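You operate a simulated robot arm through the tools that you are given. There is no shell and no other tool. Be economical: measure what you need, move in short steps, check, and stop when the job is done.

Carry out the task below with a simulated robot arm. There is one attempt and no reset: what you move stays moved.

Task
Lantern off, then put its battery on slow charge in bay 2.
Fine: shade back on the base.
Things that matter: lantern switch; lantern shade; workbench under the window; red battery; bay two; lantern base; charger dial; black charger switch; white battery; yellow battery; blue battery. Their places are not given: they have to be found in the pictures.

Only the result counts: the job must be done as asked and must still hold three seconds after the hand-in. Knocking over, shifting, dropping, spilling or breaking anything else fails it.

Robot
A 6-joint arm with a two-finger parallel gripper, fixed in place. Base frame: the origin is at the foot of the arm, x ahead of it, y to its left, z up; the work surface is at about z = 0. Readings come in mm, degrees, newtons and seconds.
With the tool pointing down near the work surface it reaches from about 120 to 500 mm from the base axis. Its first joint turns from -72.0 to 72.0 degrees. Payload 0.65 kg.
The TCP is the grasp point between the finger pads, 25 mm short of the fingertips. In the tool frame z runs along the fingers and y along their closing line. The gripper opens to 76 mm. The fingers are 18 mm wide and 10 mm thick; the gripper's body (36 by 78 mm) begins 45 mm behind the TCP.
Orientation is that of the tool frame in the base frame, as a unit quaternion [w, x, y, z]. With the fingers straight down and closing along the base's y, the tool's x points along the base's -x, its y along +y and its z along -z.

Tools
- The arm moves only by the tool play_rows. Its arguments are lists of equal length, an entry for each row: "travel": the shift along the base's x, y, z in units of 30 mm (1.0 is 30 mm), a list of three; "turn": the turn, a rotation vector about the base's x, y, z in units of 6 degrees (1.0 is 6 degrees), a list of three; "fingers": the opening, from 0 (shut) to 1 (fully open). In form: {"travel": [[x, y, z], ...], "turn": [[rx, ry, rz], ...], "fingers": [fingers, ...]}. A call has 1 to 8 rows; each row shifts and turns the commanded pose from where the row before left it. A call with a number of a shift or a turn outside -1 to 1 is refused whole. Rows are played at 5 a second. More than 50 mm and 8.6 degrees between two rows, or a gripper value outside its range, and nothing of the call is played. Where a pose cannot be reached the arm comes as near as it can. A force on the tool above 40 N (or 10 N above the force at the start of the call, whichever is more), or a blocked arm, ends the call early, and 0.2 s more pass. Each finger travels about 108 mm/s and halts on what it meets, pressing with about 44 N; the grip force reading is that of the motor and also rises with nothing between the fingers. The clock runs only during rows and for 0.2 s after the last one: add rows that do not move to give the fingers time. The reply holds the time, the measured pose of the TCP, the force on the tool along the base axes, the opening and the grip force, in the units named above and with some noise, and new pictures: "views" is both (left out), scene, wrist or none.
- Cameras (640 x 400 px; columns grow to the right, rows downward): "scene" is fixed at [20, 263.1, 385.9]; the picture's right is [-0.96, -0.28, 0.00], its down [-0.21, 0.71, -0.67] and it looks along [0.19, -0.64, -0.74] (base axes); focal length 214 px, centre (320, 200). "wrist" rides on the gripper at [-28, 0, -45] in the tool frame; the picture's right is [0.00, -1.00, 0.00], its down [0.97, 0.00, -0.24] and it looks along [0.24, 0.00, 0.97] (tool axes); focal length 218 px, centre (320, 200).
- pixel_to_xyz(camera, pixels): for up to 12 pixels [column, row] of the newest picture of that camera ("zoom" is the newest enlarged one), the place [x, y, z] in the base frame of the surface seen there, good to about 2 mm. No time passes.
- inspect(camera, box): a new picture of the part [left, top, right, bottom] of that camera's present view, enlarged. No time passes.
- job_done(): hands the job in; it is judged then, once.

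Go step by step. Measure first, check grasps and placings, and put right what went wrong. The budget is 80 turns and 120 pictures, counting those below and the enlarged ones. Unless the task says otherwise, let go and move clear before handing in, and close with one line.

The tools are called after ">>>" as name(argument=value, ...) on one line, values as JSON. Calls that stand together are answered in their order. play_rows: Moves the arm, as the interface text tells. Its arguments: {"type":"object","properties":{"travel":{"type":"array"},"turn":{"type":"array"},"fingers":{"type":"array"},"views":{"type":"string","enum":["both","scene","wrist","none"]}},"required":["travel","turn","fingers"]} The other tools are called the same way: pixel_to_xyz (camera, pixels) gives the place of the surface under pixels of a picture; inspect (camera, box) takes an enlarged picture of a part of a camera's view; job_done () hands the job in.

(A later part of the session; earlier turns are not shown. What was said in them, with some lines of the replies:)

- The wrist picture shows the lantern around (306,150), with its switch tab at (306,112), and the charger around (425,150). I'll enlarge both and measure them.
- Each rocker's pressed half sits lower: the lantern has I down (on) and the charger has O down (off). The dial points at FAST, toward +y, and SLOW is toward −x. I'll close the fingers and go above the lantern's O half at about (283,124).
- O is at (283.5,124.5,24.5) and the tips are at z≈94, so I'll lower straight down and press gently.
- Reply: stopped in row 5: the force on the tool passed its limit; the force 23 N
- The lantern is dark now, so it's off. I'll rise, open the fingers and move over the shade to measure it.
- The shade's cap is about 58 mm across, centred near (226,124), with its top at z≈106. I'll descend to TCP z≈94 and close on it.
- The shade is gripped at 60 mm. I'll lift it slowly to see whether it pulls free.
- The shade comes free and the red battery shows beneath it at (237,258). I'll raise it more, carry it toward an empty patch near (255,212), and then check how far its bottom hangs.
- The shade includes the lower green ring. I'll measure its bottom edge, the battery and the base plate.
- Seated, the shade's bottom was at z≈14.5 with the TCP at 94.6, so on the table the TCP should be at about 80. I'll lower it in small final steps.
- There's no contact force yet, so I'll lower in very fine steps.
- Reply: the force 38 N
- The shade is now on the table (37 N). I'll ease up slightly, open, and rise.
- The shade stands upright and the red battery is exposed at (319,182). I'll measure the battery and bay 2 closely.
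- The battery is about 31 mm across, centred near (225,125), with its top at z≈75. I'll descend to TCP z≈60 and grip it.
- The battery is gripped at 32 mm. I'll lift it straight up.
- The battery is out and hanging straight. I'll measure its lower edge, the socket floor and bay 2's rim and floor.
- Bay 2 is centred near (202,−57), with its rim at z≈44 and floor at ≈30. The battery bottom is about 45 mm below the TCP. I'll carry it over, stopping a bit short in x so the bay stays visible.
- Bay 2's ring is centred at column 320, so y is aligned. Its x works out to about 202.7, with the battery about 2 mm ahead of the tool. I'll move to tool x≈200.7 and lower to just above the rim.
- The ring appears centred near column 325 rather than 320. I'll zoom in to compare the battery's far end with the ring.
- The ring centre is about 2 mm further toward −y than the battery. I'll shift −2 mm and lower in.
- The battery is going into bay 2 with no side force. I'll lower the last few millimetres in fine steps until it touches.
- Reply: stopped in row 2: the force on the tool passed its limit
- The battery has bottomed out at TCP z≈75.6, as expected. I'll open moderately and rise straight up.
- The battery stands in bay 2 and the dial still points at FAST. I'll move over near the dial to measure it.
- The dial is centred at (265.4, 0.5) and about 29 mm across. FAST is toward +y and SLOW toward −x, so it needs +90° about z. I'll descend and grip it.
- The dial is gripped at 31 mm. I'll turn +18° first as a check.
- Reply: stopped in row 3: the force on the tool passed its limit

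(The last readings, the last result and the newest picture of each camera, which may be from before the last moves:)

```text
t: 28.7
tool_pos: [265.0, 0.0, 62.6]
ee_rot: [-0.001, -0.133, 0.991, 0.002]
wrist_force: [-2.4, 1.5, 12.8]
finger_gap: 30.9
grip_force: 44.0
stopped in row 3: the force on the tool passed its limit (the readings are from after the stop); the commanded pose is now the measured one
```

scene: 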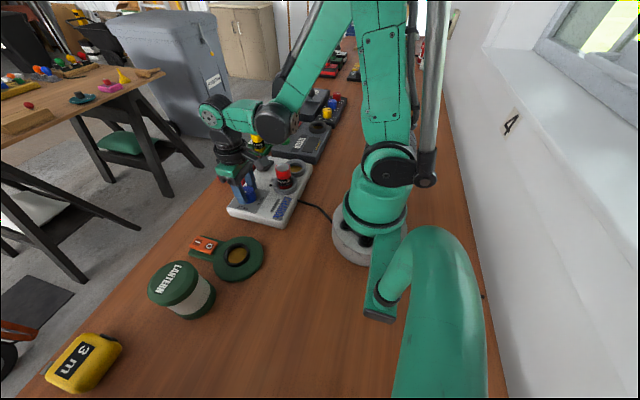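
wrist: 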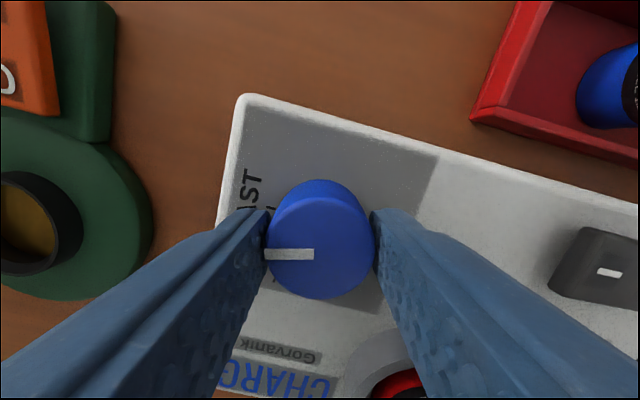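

The dial follows the fingers (about 15° so far). I'll keep turning with smaller steps.

>>> play_rows(travel=[[0, 0, 0.01], [0, 0, 0], [0, 0, 0], [0, 0, 0], [0, 0, 0], [0, 0, 0], [0, 0, 0], [0, 0, 0]], turn=[[0, 0, 0.7], [0, 0, 0.7], [0, 0, 0.7], [0, 0, 0.7], [0, 0, 0.7], [0, 0, 0.7], [0, 0, 0.7], [0, 0, 0.7]], fingers=[0.3, 0.3, 0.3, 0.3, 0.3, 0.3, 0.3, 0.3], views="wrist")

```text
t: 30.5
tool_pos: [264.8, -1.3, 62.2]
ee_rot: [0.0, -0.415, 0.91, 0.001]
wrist_force: [-0.9, 0.4, -24.7]
finger_gap: 30.8
grip_force: 44.7
```

wrist: 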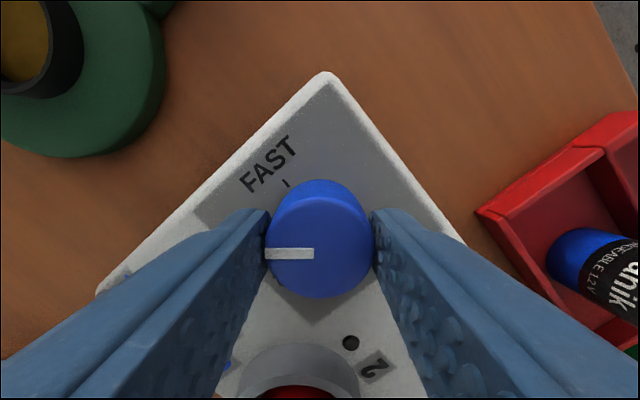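

It's now at about 49°. There's an upward pull of 25 N on the dial, so I'll lower a touch and turn the remaining 41° or so.

>>> play_rows(travel=[[0, 0, -0.015], [0, 0, 0], [0, 0, 0], [0, 0, 0], [0, 0, 0], [0, 0, 0], [0, 0, 0], [0, 0, 0]], turn=[[0, 0, 0.85], [0, 0, 0.85], [0, 0, 0.85], [0, 0, 0.85], [0, 0, 0.85], [0, 0, 0.85], [0, 0, 0.85], [0, 0, 0.85]], fingers=[0.3, 0.3, 0.3, 0.3, 0.3, 0.3, 0.3, 0.3], views="wrist")

```text
t: 31.2
tool_pos: [264.9, -1.1, 63.2]
ee_rot: [-0.001, -0.513, 0.858, 0.002]
wrist_force: [-1.6, 1.5, 10.5]
finger_gap: 30.6
grip_force: 44.4
stopped in row 3: the force on the tool passed its limit (the readings are from after the stop); the commanded pose is now the measured one
```

wrist: 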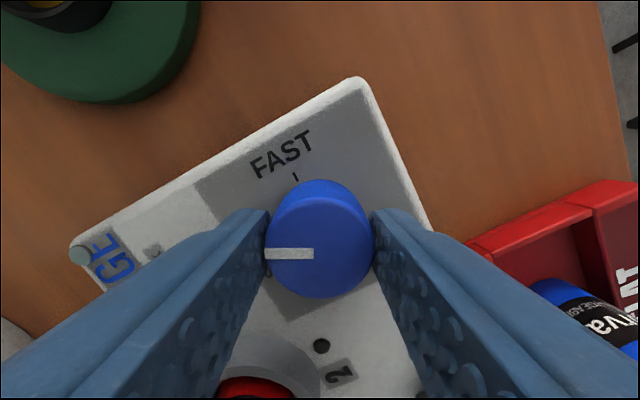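

It's at about 62°, so about 28° remain; I'll continue.

>>> play_rows(travel=[[0, 0, 0], [0, 0, 0], [0, 0, 0], [0, 0, 0], [0, 0, 0], [0, 0, 0], [0, 0, 0]], turn=[[0, 0, 0.68], [0, 0, 0.68], [0, 0, 0.68], [0, 0, 0.68], [0, 0, 0.68], [0, 0, 0.68], [0, 0, 0.65]], fingers=[0.3, 0.3, 0.3, 0.3, 0.3, 0.3, 0.3], views="wrist")

```text
t: 32.3
tool_pos: [264.9, 0.9, 63.1]
ee_rot: [-0.001, -0.626, 0.78, 0.001]
wrist_force: [-2.1, 1.1, 10.8]
finger_gap: 30.8
grip_force: 43.9
stopped in row 5: the force on the tool passed its limit (the readings are from after the stop); the commanded pose is now the measured one
```

wrist: 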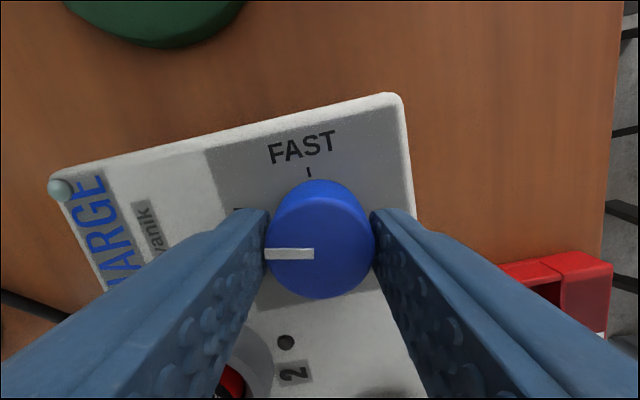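

At about 77.5°; about 12.5° remain.

>>> play_rows(travel=[[0, 0, 0], [0, 0, 0], [0, 0, 0], [0, 0, 0]], turn=[[0, 0, 0.7], [0, 0, 0.7], [0, 0, 0.68], [0, 0, 0]], fingers=[0.3, 0.3, 0.3, 0.3], views="wrist")

```text
t: 33.4
tool_pos: [265.7, 0.1, 63.6]
ee_rot: [0.001, 0.707, -0.707, -0.001]
wrist_force: [-0.2, 1.3, 11.4]
finger_gap: 30.6
grip_force: 44.1
stopped in row 4: the force on the tool passed its limit (the readings are from after the stop); the commanded pose is now the measured one
```

wrist: 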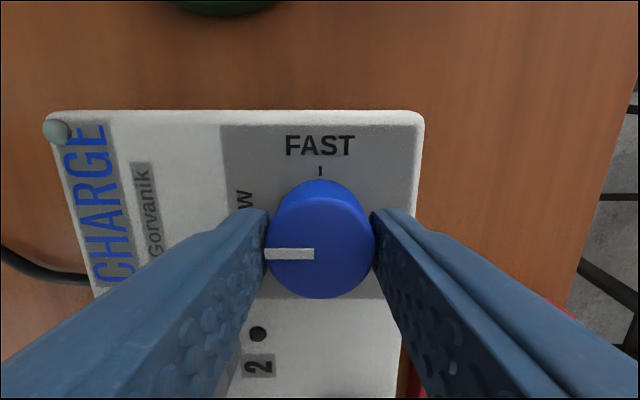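

The turn reached 90°. I'll release, rise and check the pointer.

>>> play_rows(travel=[[0, 0, 0], [0, 0, 0], [0, 0, 0.5], [0, 0, 1], [0, 0, 1], [0, 0, 1], [0, 0, 0.5]], turn=[[0, 0, 0], [0, 0, 0], [0, 0, 0], [0, 0, 0], [0, 0, 0], [0, 0, 0], [0, 0, 0]], fingers=[0.55, 0.55, 0.55, 0.55, 0.55, 0.55, 0.55])

>>> inspect(camera="scene", box=[220, 130, 330, 230])

```text
t: 35.0
tool_pos: [265.6, -2.0, 182.9]
ee_rot: [0.0, 0.707, -0.707, -0.001]
wrist_force: [0.1, 0.0, -0.1]
finger_gap: 41.7
grip_force: 0.0
```

scene: 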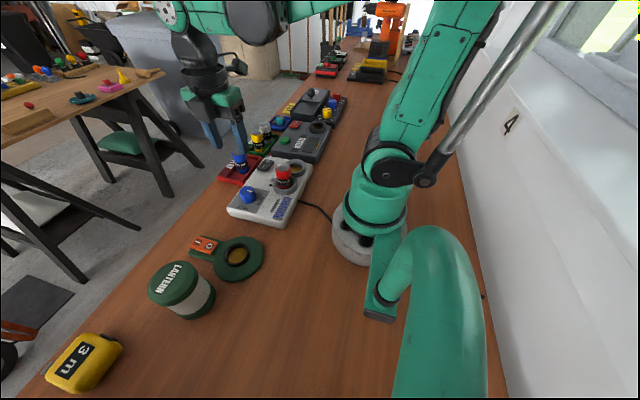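
wrist: 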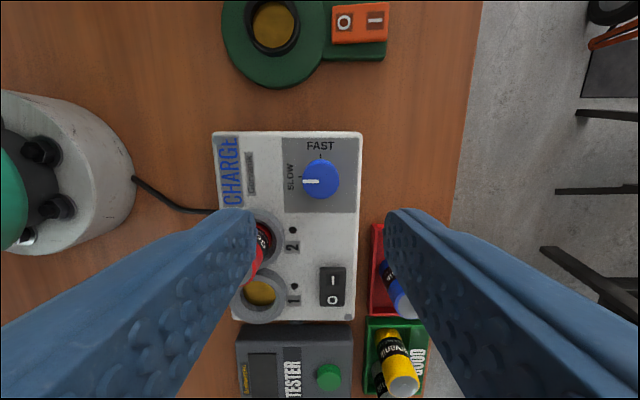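

```text
4.00 times, centred on (275, 180) of scene
```

zoom: 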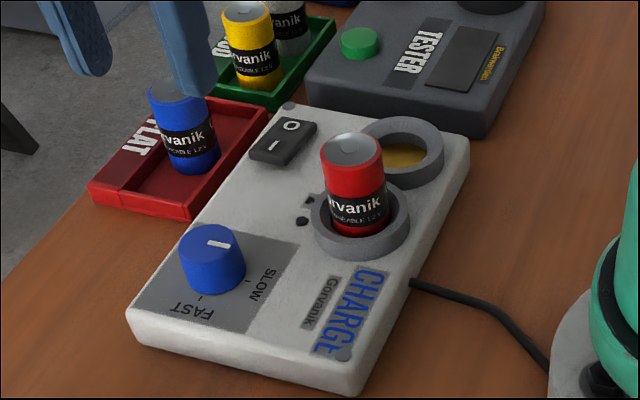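

The dial's pointer now faces SLOW. I'll rotate the wrist back in two calls while heading toward the charger switch.

>>> play_rows(travel=[[0, -0.4, 0], [0, -0.4, 0], [0, -0.4, 0], [0, -0.4, 0], [0, -0.4, 0], [0, -0.4, 0], [0, -0.4, 0], [0, -0.35, 0]], turn=[[0, 0, -1], [0, 0, -1], [0, 0, -1], [0, 0, -1], [0, 0, -1], [0, 0, -1], [0, 0, -1], [0, 0, -1]], fingers=[0.55, 0.55, 0.55, 0.55, 0, 0, 0, 0], views="none")

>>> play_rows(travel=[[0, 0, 0], [0, 0, 0], [0, 0, 0], [0, 0, 0], [0, 0, 0], [0, 0, 0], [0, 0, 0]], turn=[[0, 0, -1], [0, 0, -1], [0, 0, -1], [0, 0, -1], [0, 0, -1], [0, 0, -1], [0, 0, -1]], fingers=[0, 0, 0, 0, 0, 0, 0], views="wrist")

```text
t: 36.8
tool_pos: [264.4, -95.5, 182.7]
ee_rot: [0.0, -0.357, 0.934, 0.001]
wrist_force: [0.3, -0.7, -0.5]
finger_gap: 0.0
grip_force: 23.3
```

```text
t: 38.4
tool_pos: [264.0, -94.2, 183.1]
ee_rot: [0.0, 0.001, 1.0, 0.001]
wrist_force: [0.5, 0.3, 0.1]
finger_gap: 0.1
grip_force: 23.8
```

wrist: 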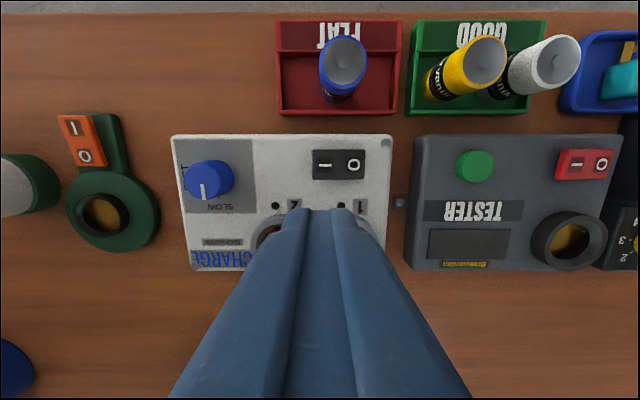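

>>> pixel_to_xyz(camera="wrist", pixels=[[326, 165], [354, 165], [316, 165], [340, 165], [362, 165], [326, 154], [326, 176], [343, 60], [330, 95], [325, 163]])

>>> inspect(camera="wrist", box=[300, 140, 380, 190])

```text
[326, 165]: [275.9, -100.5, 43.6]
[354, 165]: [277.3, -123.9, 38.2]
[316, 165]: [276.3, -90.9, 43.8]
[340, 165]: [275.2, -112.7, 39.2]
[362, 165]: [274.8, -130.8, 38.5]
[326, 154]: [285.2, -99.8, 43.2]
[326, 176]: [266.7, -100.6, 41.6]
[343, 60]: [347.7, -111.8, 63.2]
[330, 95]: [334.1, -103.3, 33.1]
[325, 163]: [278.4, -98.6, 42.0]
```

```text
8.00 times, centred on (340, 165) of wrist
```

zoom: 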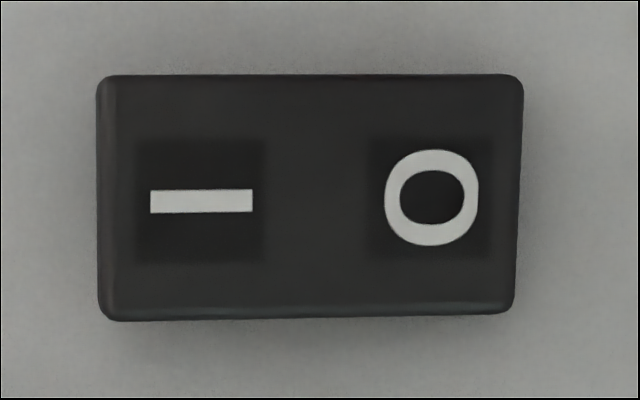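

The rocker's I half is raised, around (277,−97,43.6), so the charger is still off. I'll press down at (277,−96).

>>> play_rows(travel=[[0.42, -0.05, 0], [0, 0, -1], [0, 0, -1], [0, 0, -1], [0, 0, -0.65], [0, 0, -0.1], [0, 0, -0.1], [0, 0, -0.1]], turn=[[0, 0, 0], [0, 0, 0], [0, 0, 0], [0, 0, 0], [0, 0, 0], [0, 0, 0], [0, 0, 0], [0, 0, 0]], fingers=[0, 0, 0, 0, 0, 0, 0, 0], views="wrist")

```text
t: 40.1
tool_pos: [276.7, -95.0, 64.5]
ee_rot: [0.001, -0.001, 1.0, 0.001]
wrist_force: [0.9, 11.3, 35.5]
finger_gap: 0.3
grip_force: 23.8
```

wrist: 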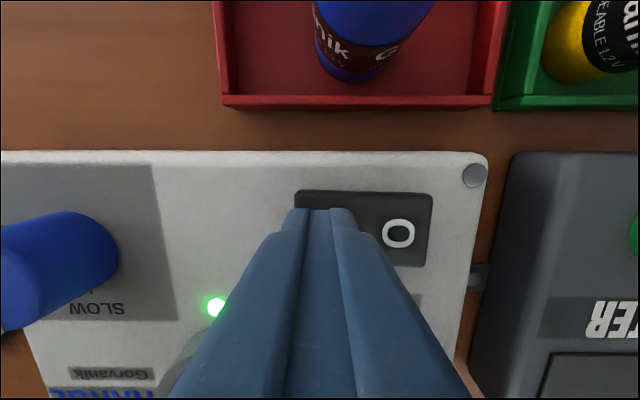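

The bay 2 light is green, so it's charging. I'll rise and travel back high toward the shade.

>>> play_rows(travel=[[0, 0, 1], [0, 0, 1], [0, 0, 1], [0, 0, 1], [0, 0, 0.8], [-0.1, 1, 0], [-0.1, 1, 0], [-0.1, 1, 0]], turn=[[0, 0, 0], [0, 0, 0], [0, 0, 0], [0, 0, 0], [0, 0, 0], [0, 0, 0], [0, 0, 0], [0, 0, 0]], fingers=[0, 0, 0, 0, 0, 0, 1, 1], views="scene")

>>> play_rows(travel=[[-0.1, 1, 0], [-0.1, 1, 0], [-0.1, 1, 0], [-0.1, 1, 0], [0, 1, 0], [0, 1, 0], [0, 1, 0], [0, 0.2, 0]], turn=[[0, 0, 0], [0, 0, 0], [0, 0, 0], [0, 0, 0], [0, 0, 0], [0, 0, 0], [0, 0, 0], [0, 0, 0]], fingers=[1, 1, 1, 1, 1, 1, 1, 1], views="both")

```text
t: 42.0
tool_pos: [269.4, -7.6, 210.2]
ee_rot: [0.0, 0.0, 1.0, 0.001]
wrist_force: [-0.3, -0.3, -0.1]
finger_gap: 75.8
grip_force: 0.1
```

scene: 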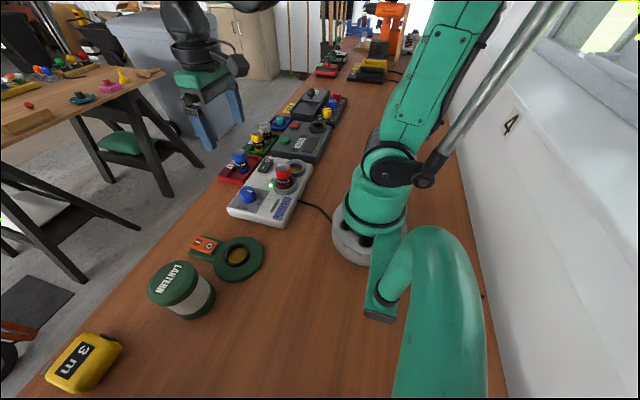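

```text
t: 43.8
tool_pos: [255.8, 210.5, 209.2]
ee_rot: [0.0, 0.0, 1.0, 0.0]
wrist_force: [0.1, -0.5, -0.1]
finger_gap: 76.1
grip_force: 0.1
```

scene: 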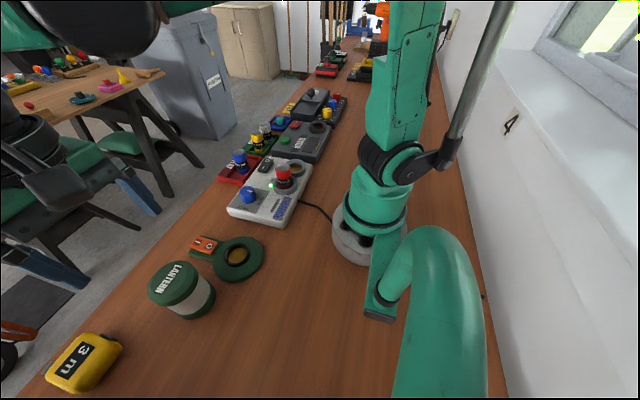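
wrist: 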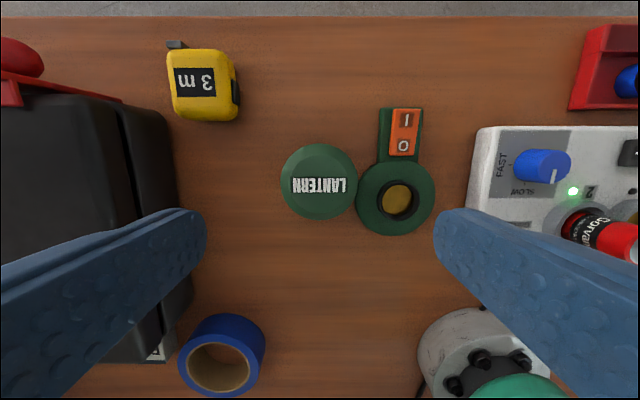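

The shade is centred under the gripper at column 319. I'll descend to TCP z≈80 and grip it as before.

>>> play_rows(travel=[[0, 0, -1], [0, 0, -1], [0, 0, -1], [0, 0, -1], [0, 0, -0.3], [0, 0, 0], [0, 0, 0]], turn=[[0, 0, 0], [0, 0, 0], [0, 0, 0], [0, 0, 0], [0, 0, 0], [0, 0, 0], [0, 0, 0]], fingers=[1, 1, 1, 1, 1, 0.74, 0.65], views="wrist")

```text
t: 45.4
tool_pos: [257.0, 209.9, 79.8]
ee_rot: [0.0, 0.001, 1.0, 0.002]
wrist_force: [-0.2, 0.0, 0.2]
finger_gap: 60.1
grip_force: 43.8
```

wrist: 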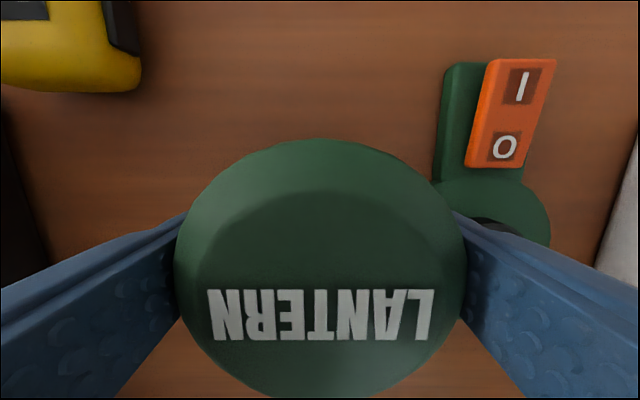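

The shade is gripped at 60 mm, about 1 mm further back relative to the tool than before. I'll lift it, carry it over the base to tool (225.5,124), and stop above it.

>>> play_rows(travel=[[0, 0, 0.3], [0, 0, 1], [0, 0, 1], [-0.2, -0.6, 0], [-0.2, -0.6, 0], [-0.2, -0.6, 0], [-0.2, -0.6, 0], [-0.22, -0.47, 0]], turn=[[0, 0, 0], [0, 0, 0], [0, 0, 0], [0, 0, 0], [0, 0, 0], [0, 0, 0], [0, 0, 0], [0, 0, 0]], fingers=[0.65, 0.65, 0.65, 0.65, 0.65, 0.65, 0.65, 0.65])

>>> inspect(camera="scene", box=[150, 170, 290, 290])

```text
t: 47.1
tool_pos: [226.0, 122.6, 149.5]
ee_rot: [0.001, 0.0, 1.0, 0.001]
wrist_force: [0.6, -0.2, -1.4]
finger_gap: 60.0
grip_force: 43.8
```

scene: 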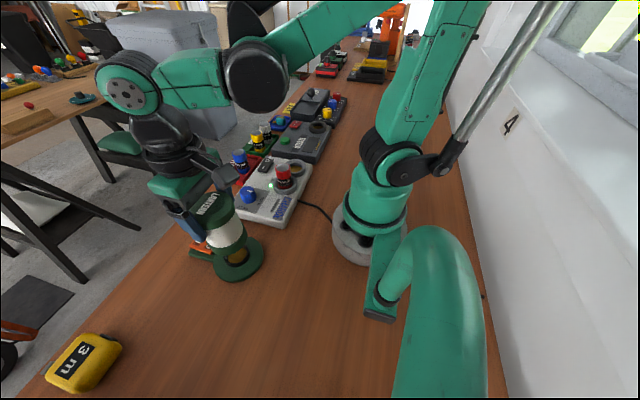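
wrist: 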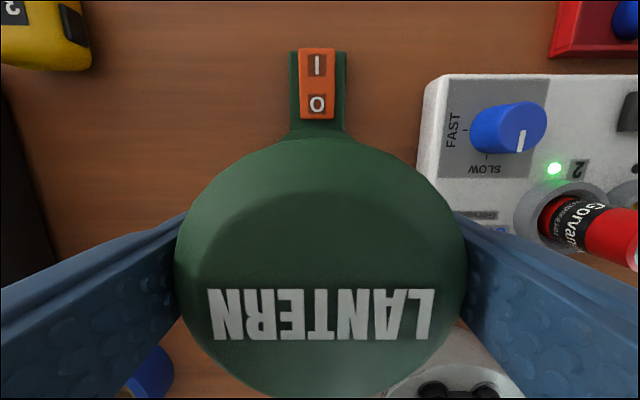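

```text
3.33 times, centred on (220, 230) of scene
```

zoom: 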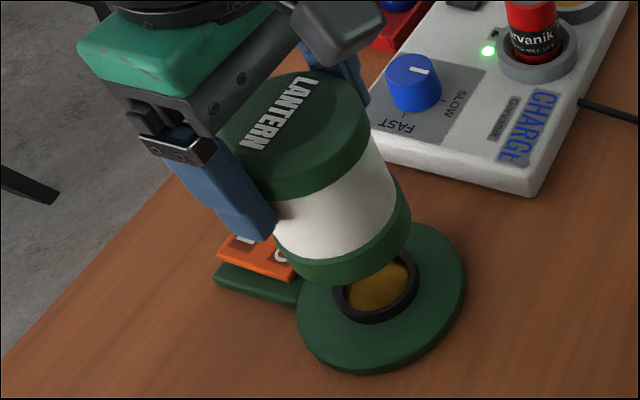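

The shade lines up with the base as it did at removal (switch at column 317). I'll lower to just above the plate.

>>> play_rows(travel=[[0, 0, -0.7], [0, 0, -0.6], [0, 0, -0.2], [0, 0, -0.1], [0, 0, -0.08], [0, 0, 0]], turn=[[0, 0, 0], [0, 0, 0], [0, 0, 0], [0, 0, 0], [0, 0, 0], [0, 0, 0]], fingers=[0.65, 0.65, 0.65, 0.65, 0.65, 0.65])

>>> inspect(camera="scene", box=[170, 190, 290, 290])

```text
t: 48.5
tool_pos: [225.9, 123.6, 97.9]
ee_rot: [0.0, 0.0, 1.0, 0.0]
wrist_force: [-0.6, -0.1, -1.1]
finger_gap: 59.9
grip_force: 43.9
```

scene: 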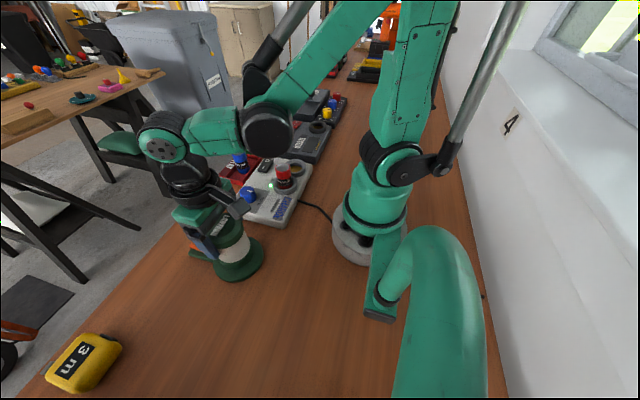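
wrist: 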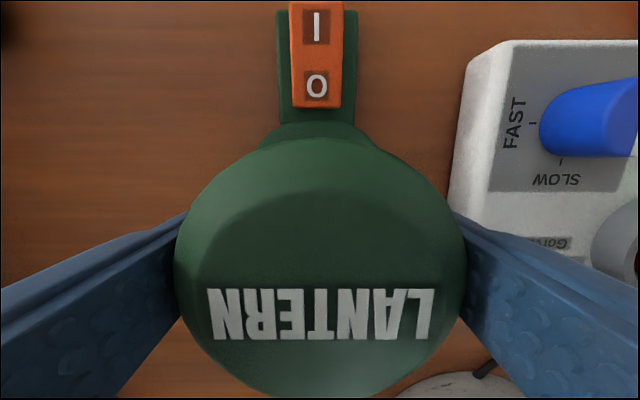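

```text
4.00 times, centred on (230, 240) of scene
```

zoom: 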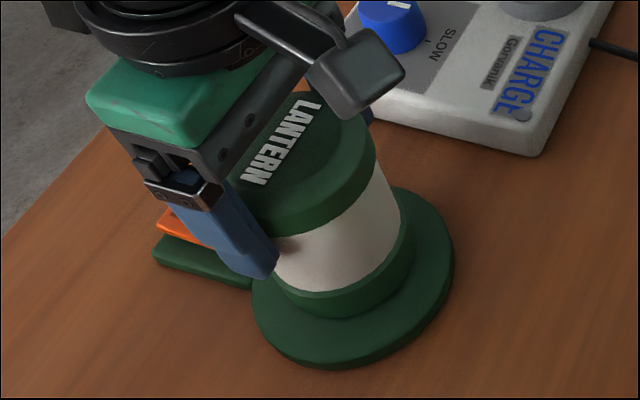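

It's well centred and about 3 mm above the seat. I'll lower finely until it touches.

>>> play_rows(travel=[[0, 0, -0.04], [0, 0, -0.03], [0, 0, -0.02], [0, 0, 0]], turn=[[0, 0, 0], [0, 0, 0], [0, 0, 0], [0, 0, 0]], fingers=[0.65, 0.65, 0.65, 0.65], views="none")

```text
t: 49.5
tool_pos: [226.2, 123.7, 96.0]
ee_rot: [0.0, 0.0, 1.0, 0.0]
wrist_force: [0.6, 0.4, -1.7]
finger_gap: 60.0
grip_force: 44.4
```

>>> play_rows(travel=[[0, 0, -0.02], [0, 0, -0.02], [0, 0, 0]], turn=[[0, 0, 0], [0, 0, 0], [0, 0, 0]], fingers=[0.65, 0.65, 0.65], views="none")

```text
t: 50.4
tool_pos: [225.3, 123.7, 95.2]
ee_rot: [0.0, 0.0, 1.0, 0.001]
wrist_force: [0.4, 0.6, -1.0]
finger_gap: 60.0
grip_force: 44.0
```

>>> play_rows(travel=[[0, 0, -0.02], [0, 0, -0.02], [0, 0, 0]], turn=[[0, 0, 0], [0, 0, 0], [0, 0, 0]], fingers=[0.65, 0.65, 0.65], views="none")

```text
t: 51.1
tool_pos: [226.8, 123.9, 94.0]
ee_rot: [0.0, -0.001, 1.0, 0.0]
wrist_force: [-2.5, -3.1, 37.6]
finger_gap: 60.3
grip_force: 44.0
```

The shade has contact on the plate (37 N) at the expected height. I'll ease up, open, rise and check.

>>> play_rows(travel=[[0, 0, 0.02], [0, 0, 0], [0, 0, 0], [0, 0, 1], [0, 0, 1], [0, 0, 1], [0, 0, 1], [0, 0, 0.5]], turn=[[0, 0, 0], [0, 0, 0], [0, 0, 0], [0, 0, 0], [0, 0, 0], [0, 0, 0], [0, 0, 0], [0, 0, 0]], fingers=[0.8, 1, 1, 1, 1, 1, 1, 1])

>>> inspect(camera="scene", box=[170, 130, 330, 290])

>>> inspect(camera="wrist", box=[260, 60, 640, 260])

>>> pixel_to_xyz(camera="wrist", pixels=[[300, 180], [340, 180], [320, 155], [320, 205]])

```text
t: 53.0
tool_pos: [225.4, 123.4, 229.0]
ee_rot: [0.0, 0.0, 1.0, 0.001]
wrist_force: [0.0, 0.2, 0.8]
finger_gap: 76.0
grip_force: 0.1
```

scene: 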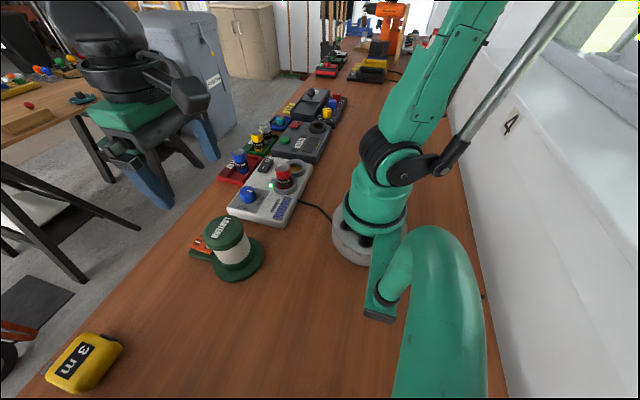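
wrist: 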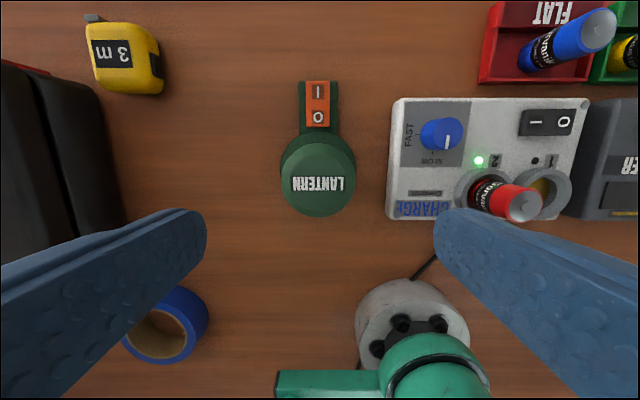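

```text
2.50 times, centred on (250, 210) of scene
```

zoom: 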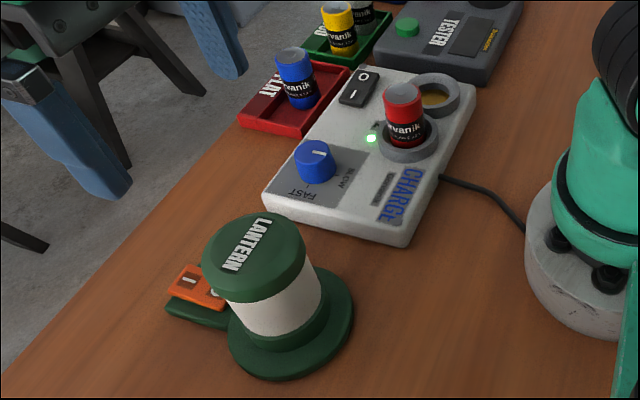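

```text
1.68 times, centred on (450, 160) of wrist
```

zoom: 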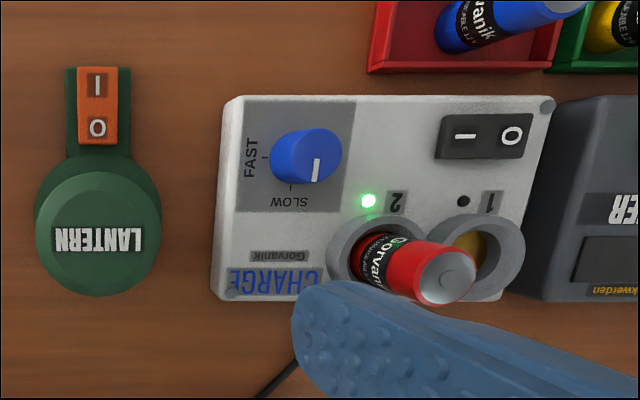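

```text
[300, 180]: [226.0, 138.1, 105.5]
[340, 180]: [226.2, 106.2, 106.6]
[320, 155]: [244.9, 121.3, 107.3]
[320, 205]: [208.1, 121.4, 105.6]
```

The pictures confirm everything. The lantern is off, the shade sits level on its base (top at z≈106, as at the start), and the red battery is in bay 2 with the dial on SLOW and a green light. The arm is clear, so I'm handing in.

>>> job_done()

```text
The job is handed in.
```

The lantern is off, its red battery is on slow charge in bay 2, and the shade is back on the base.
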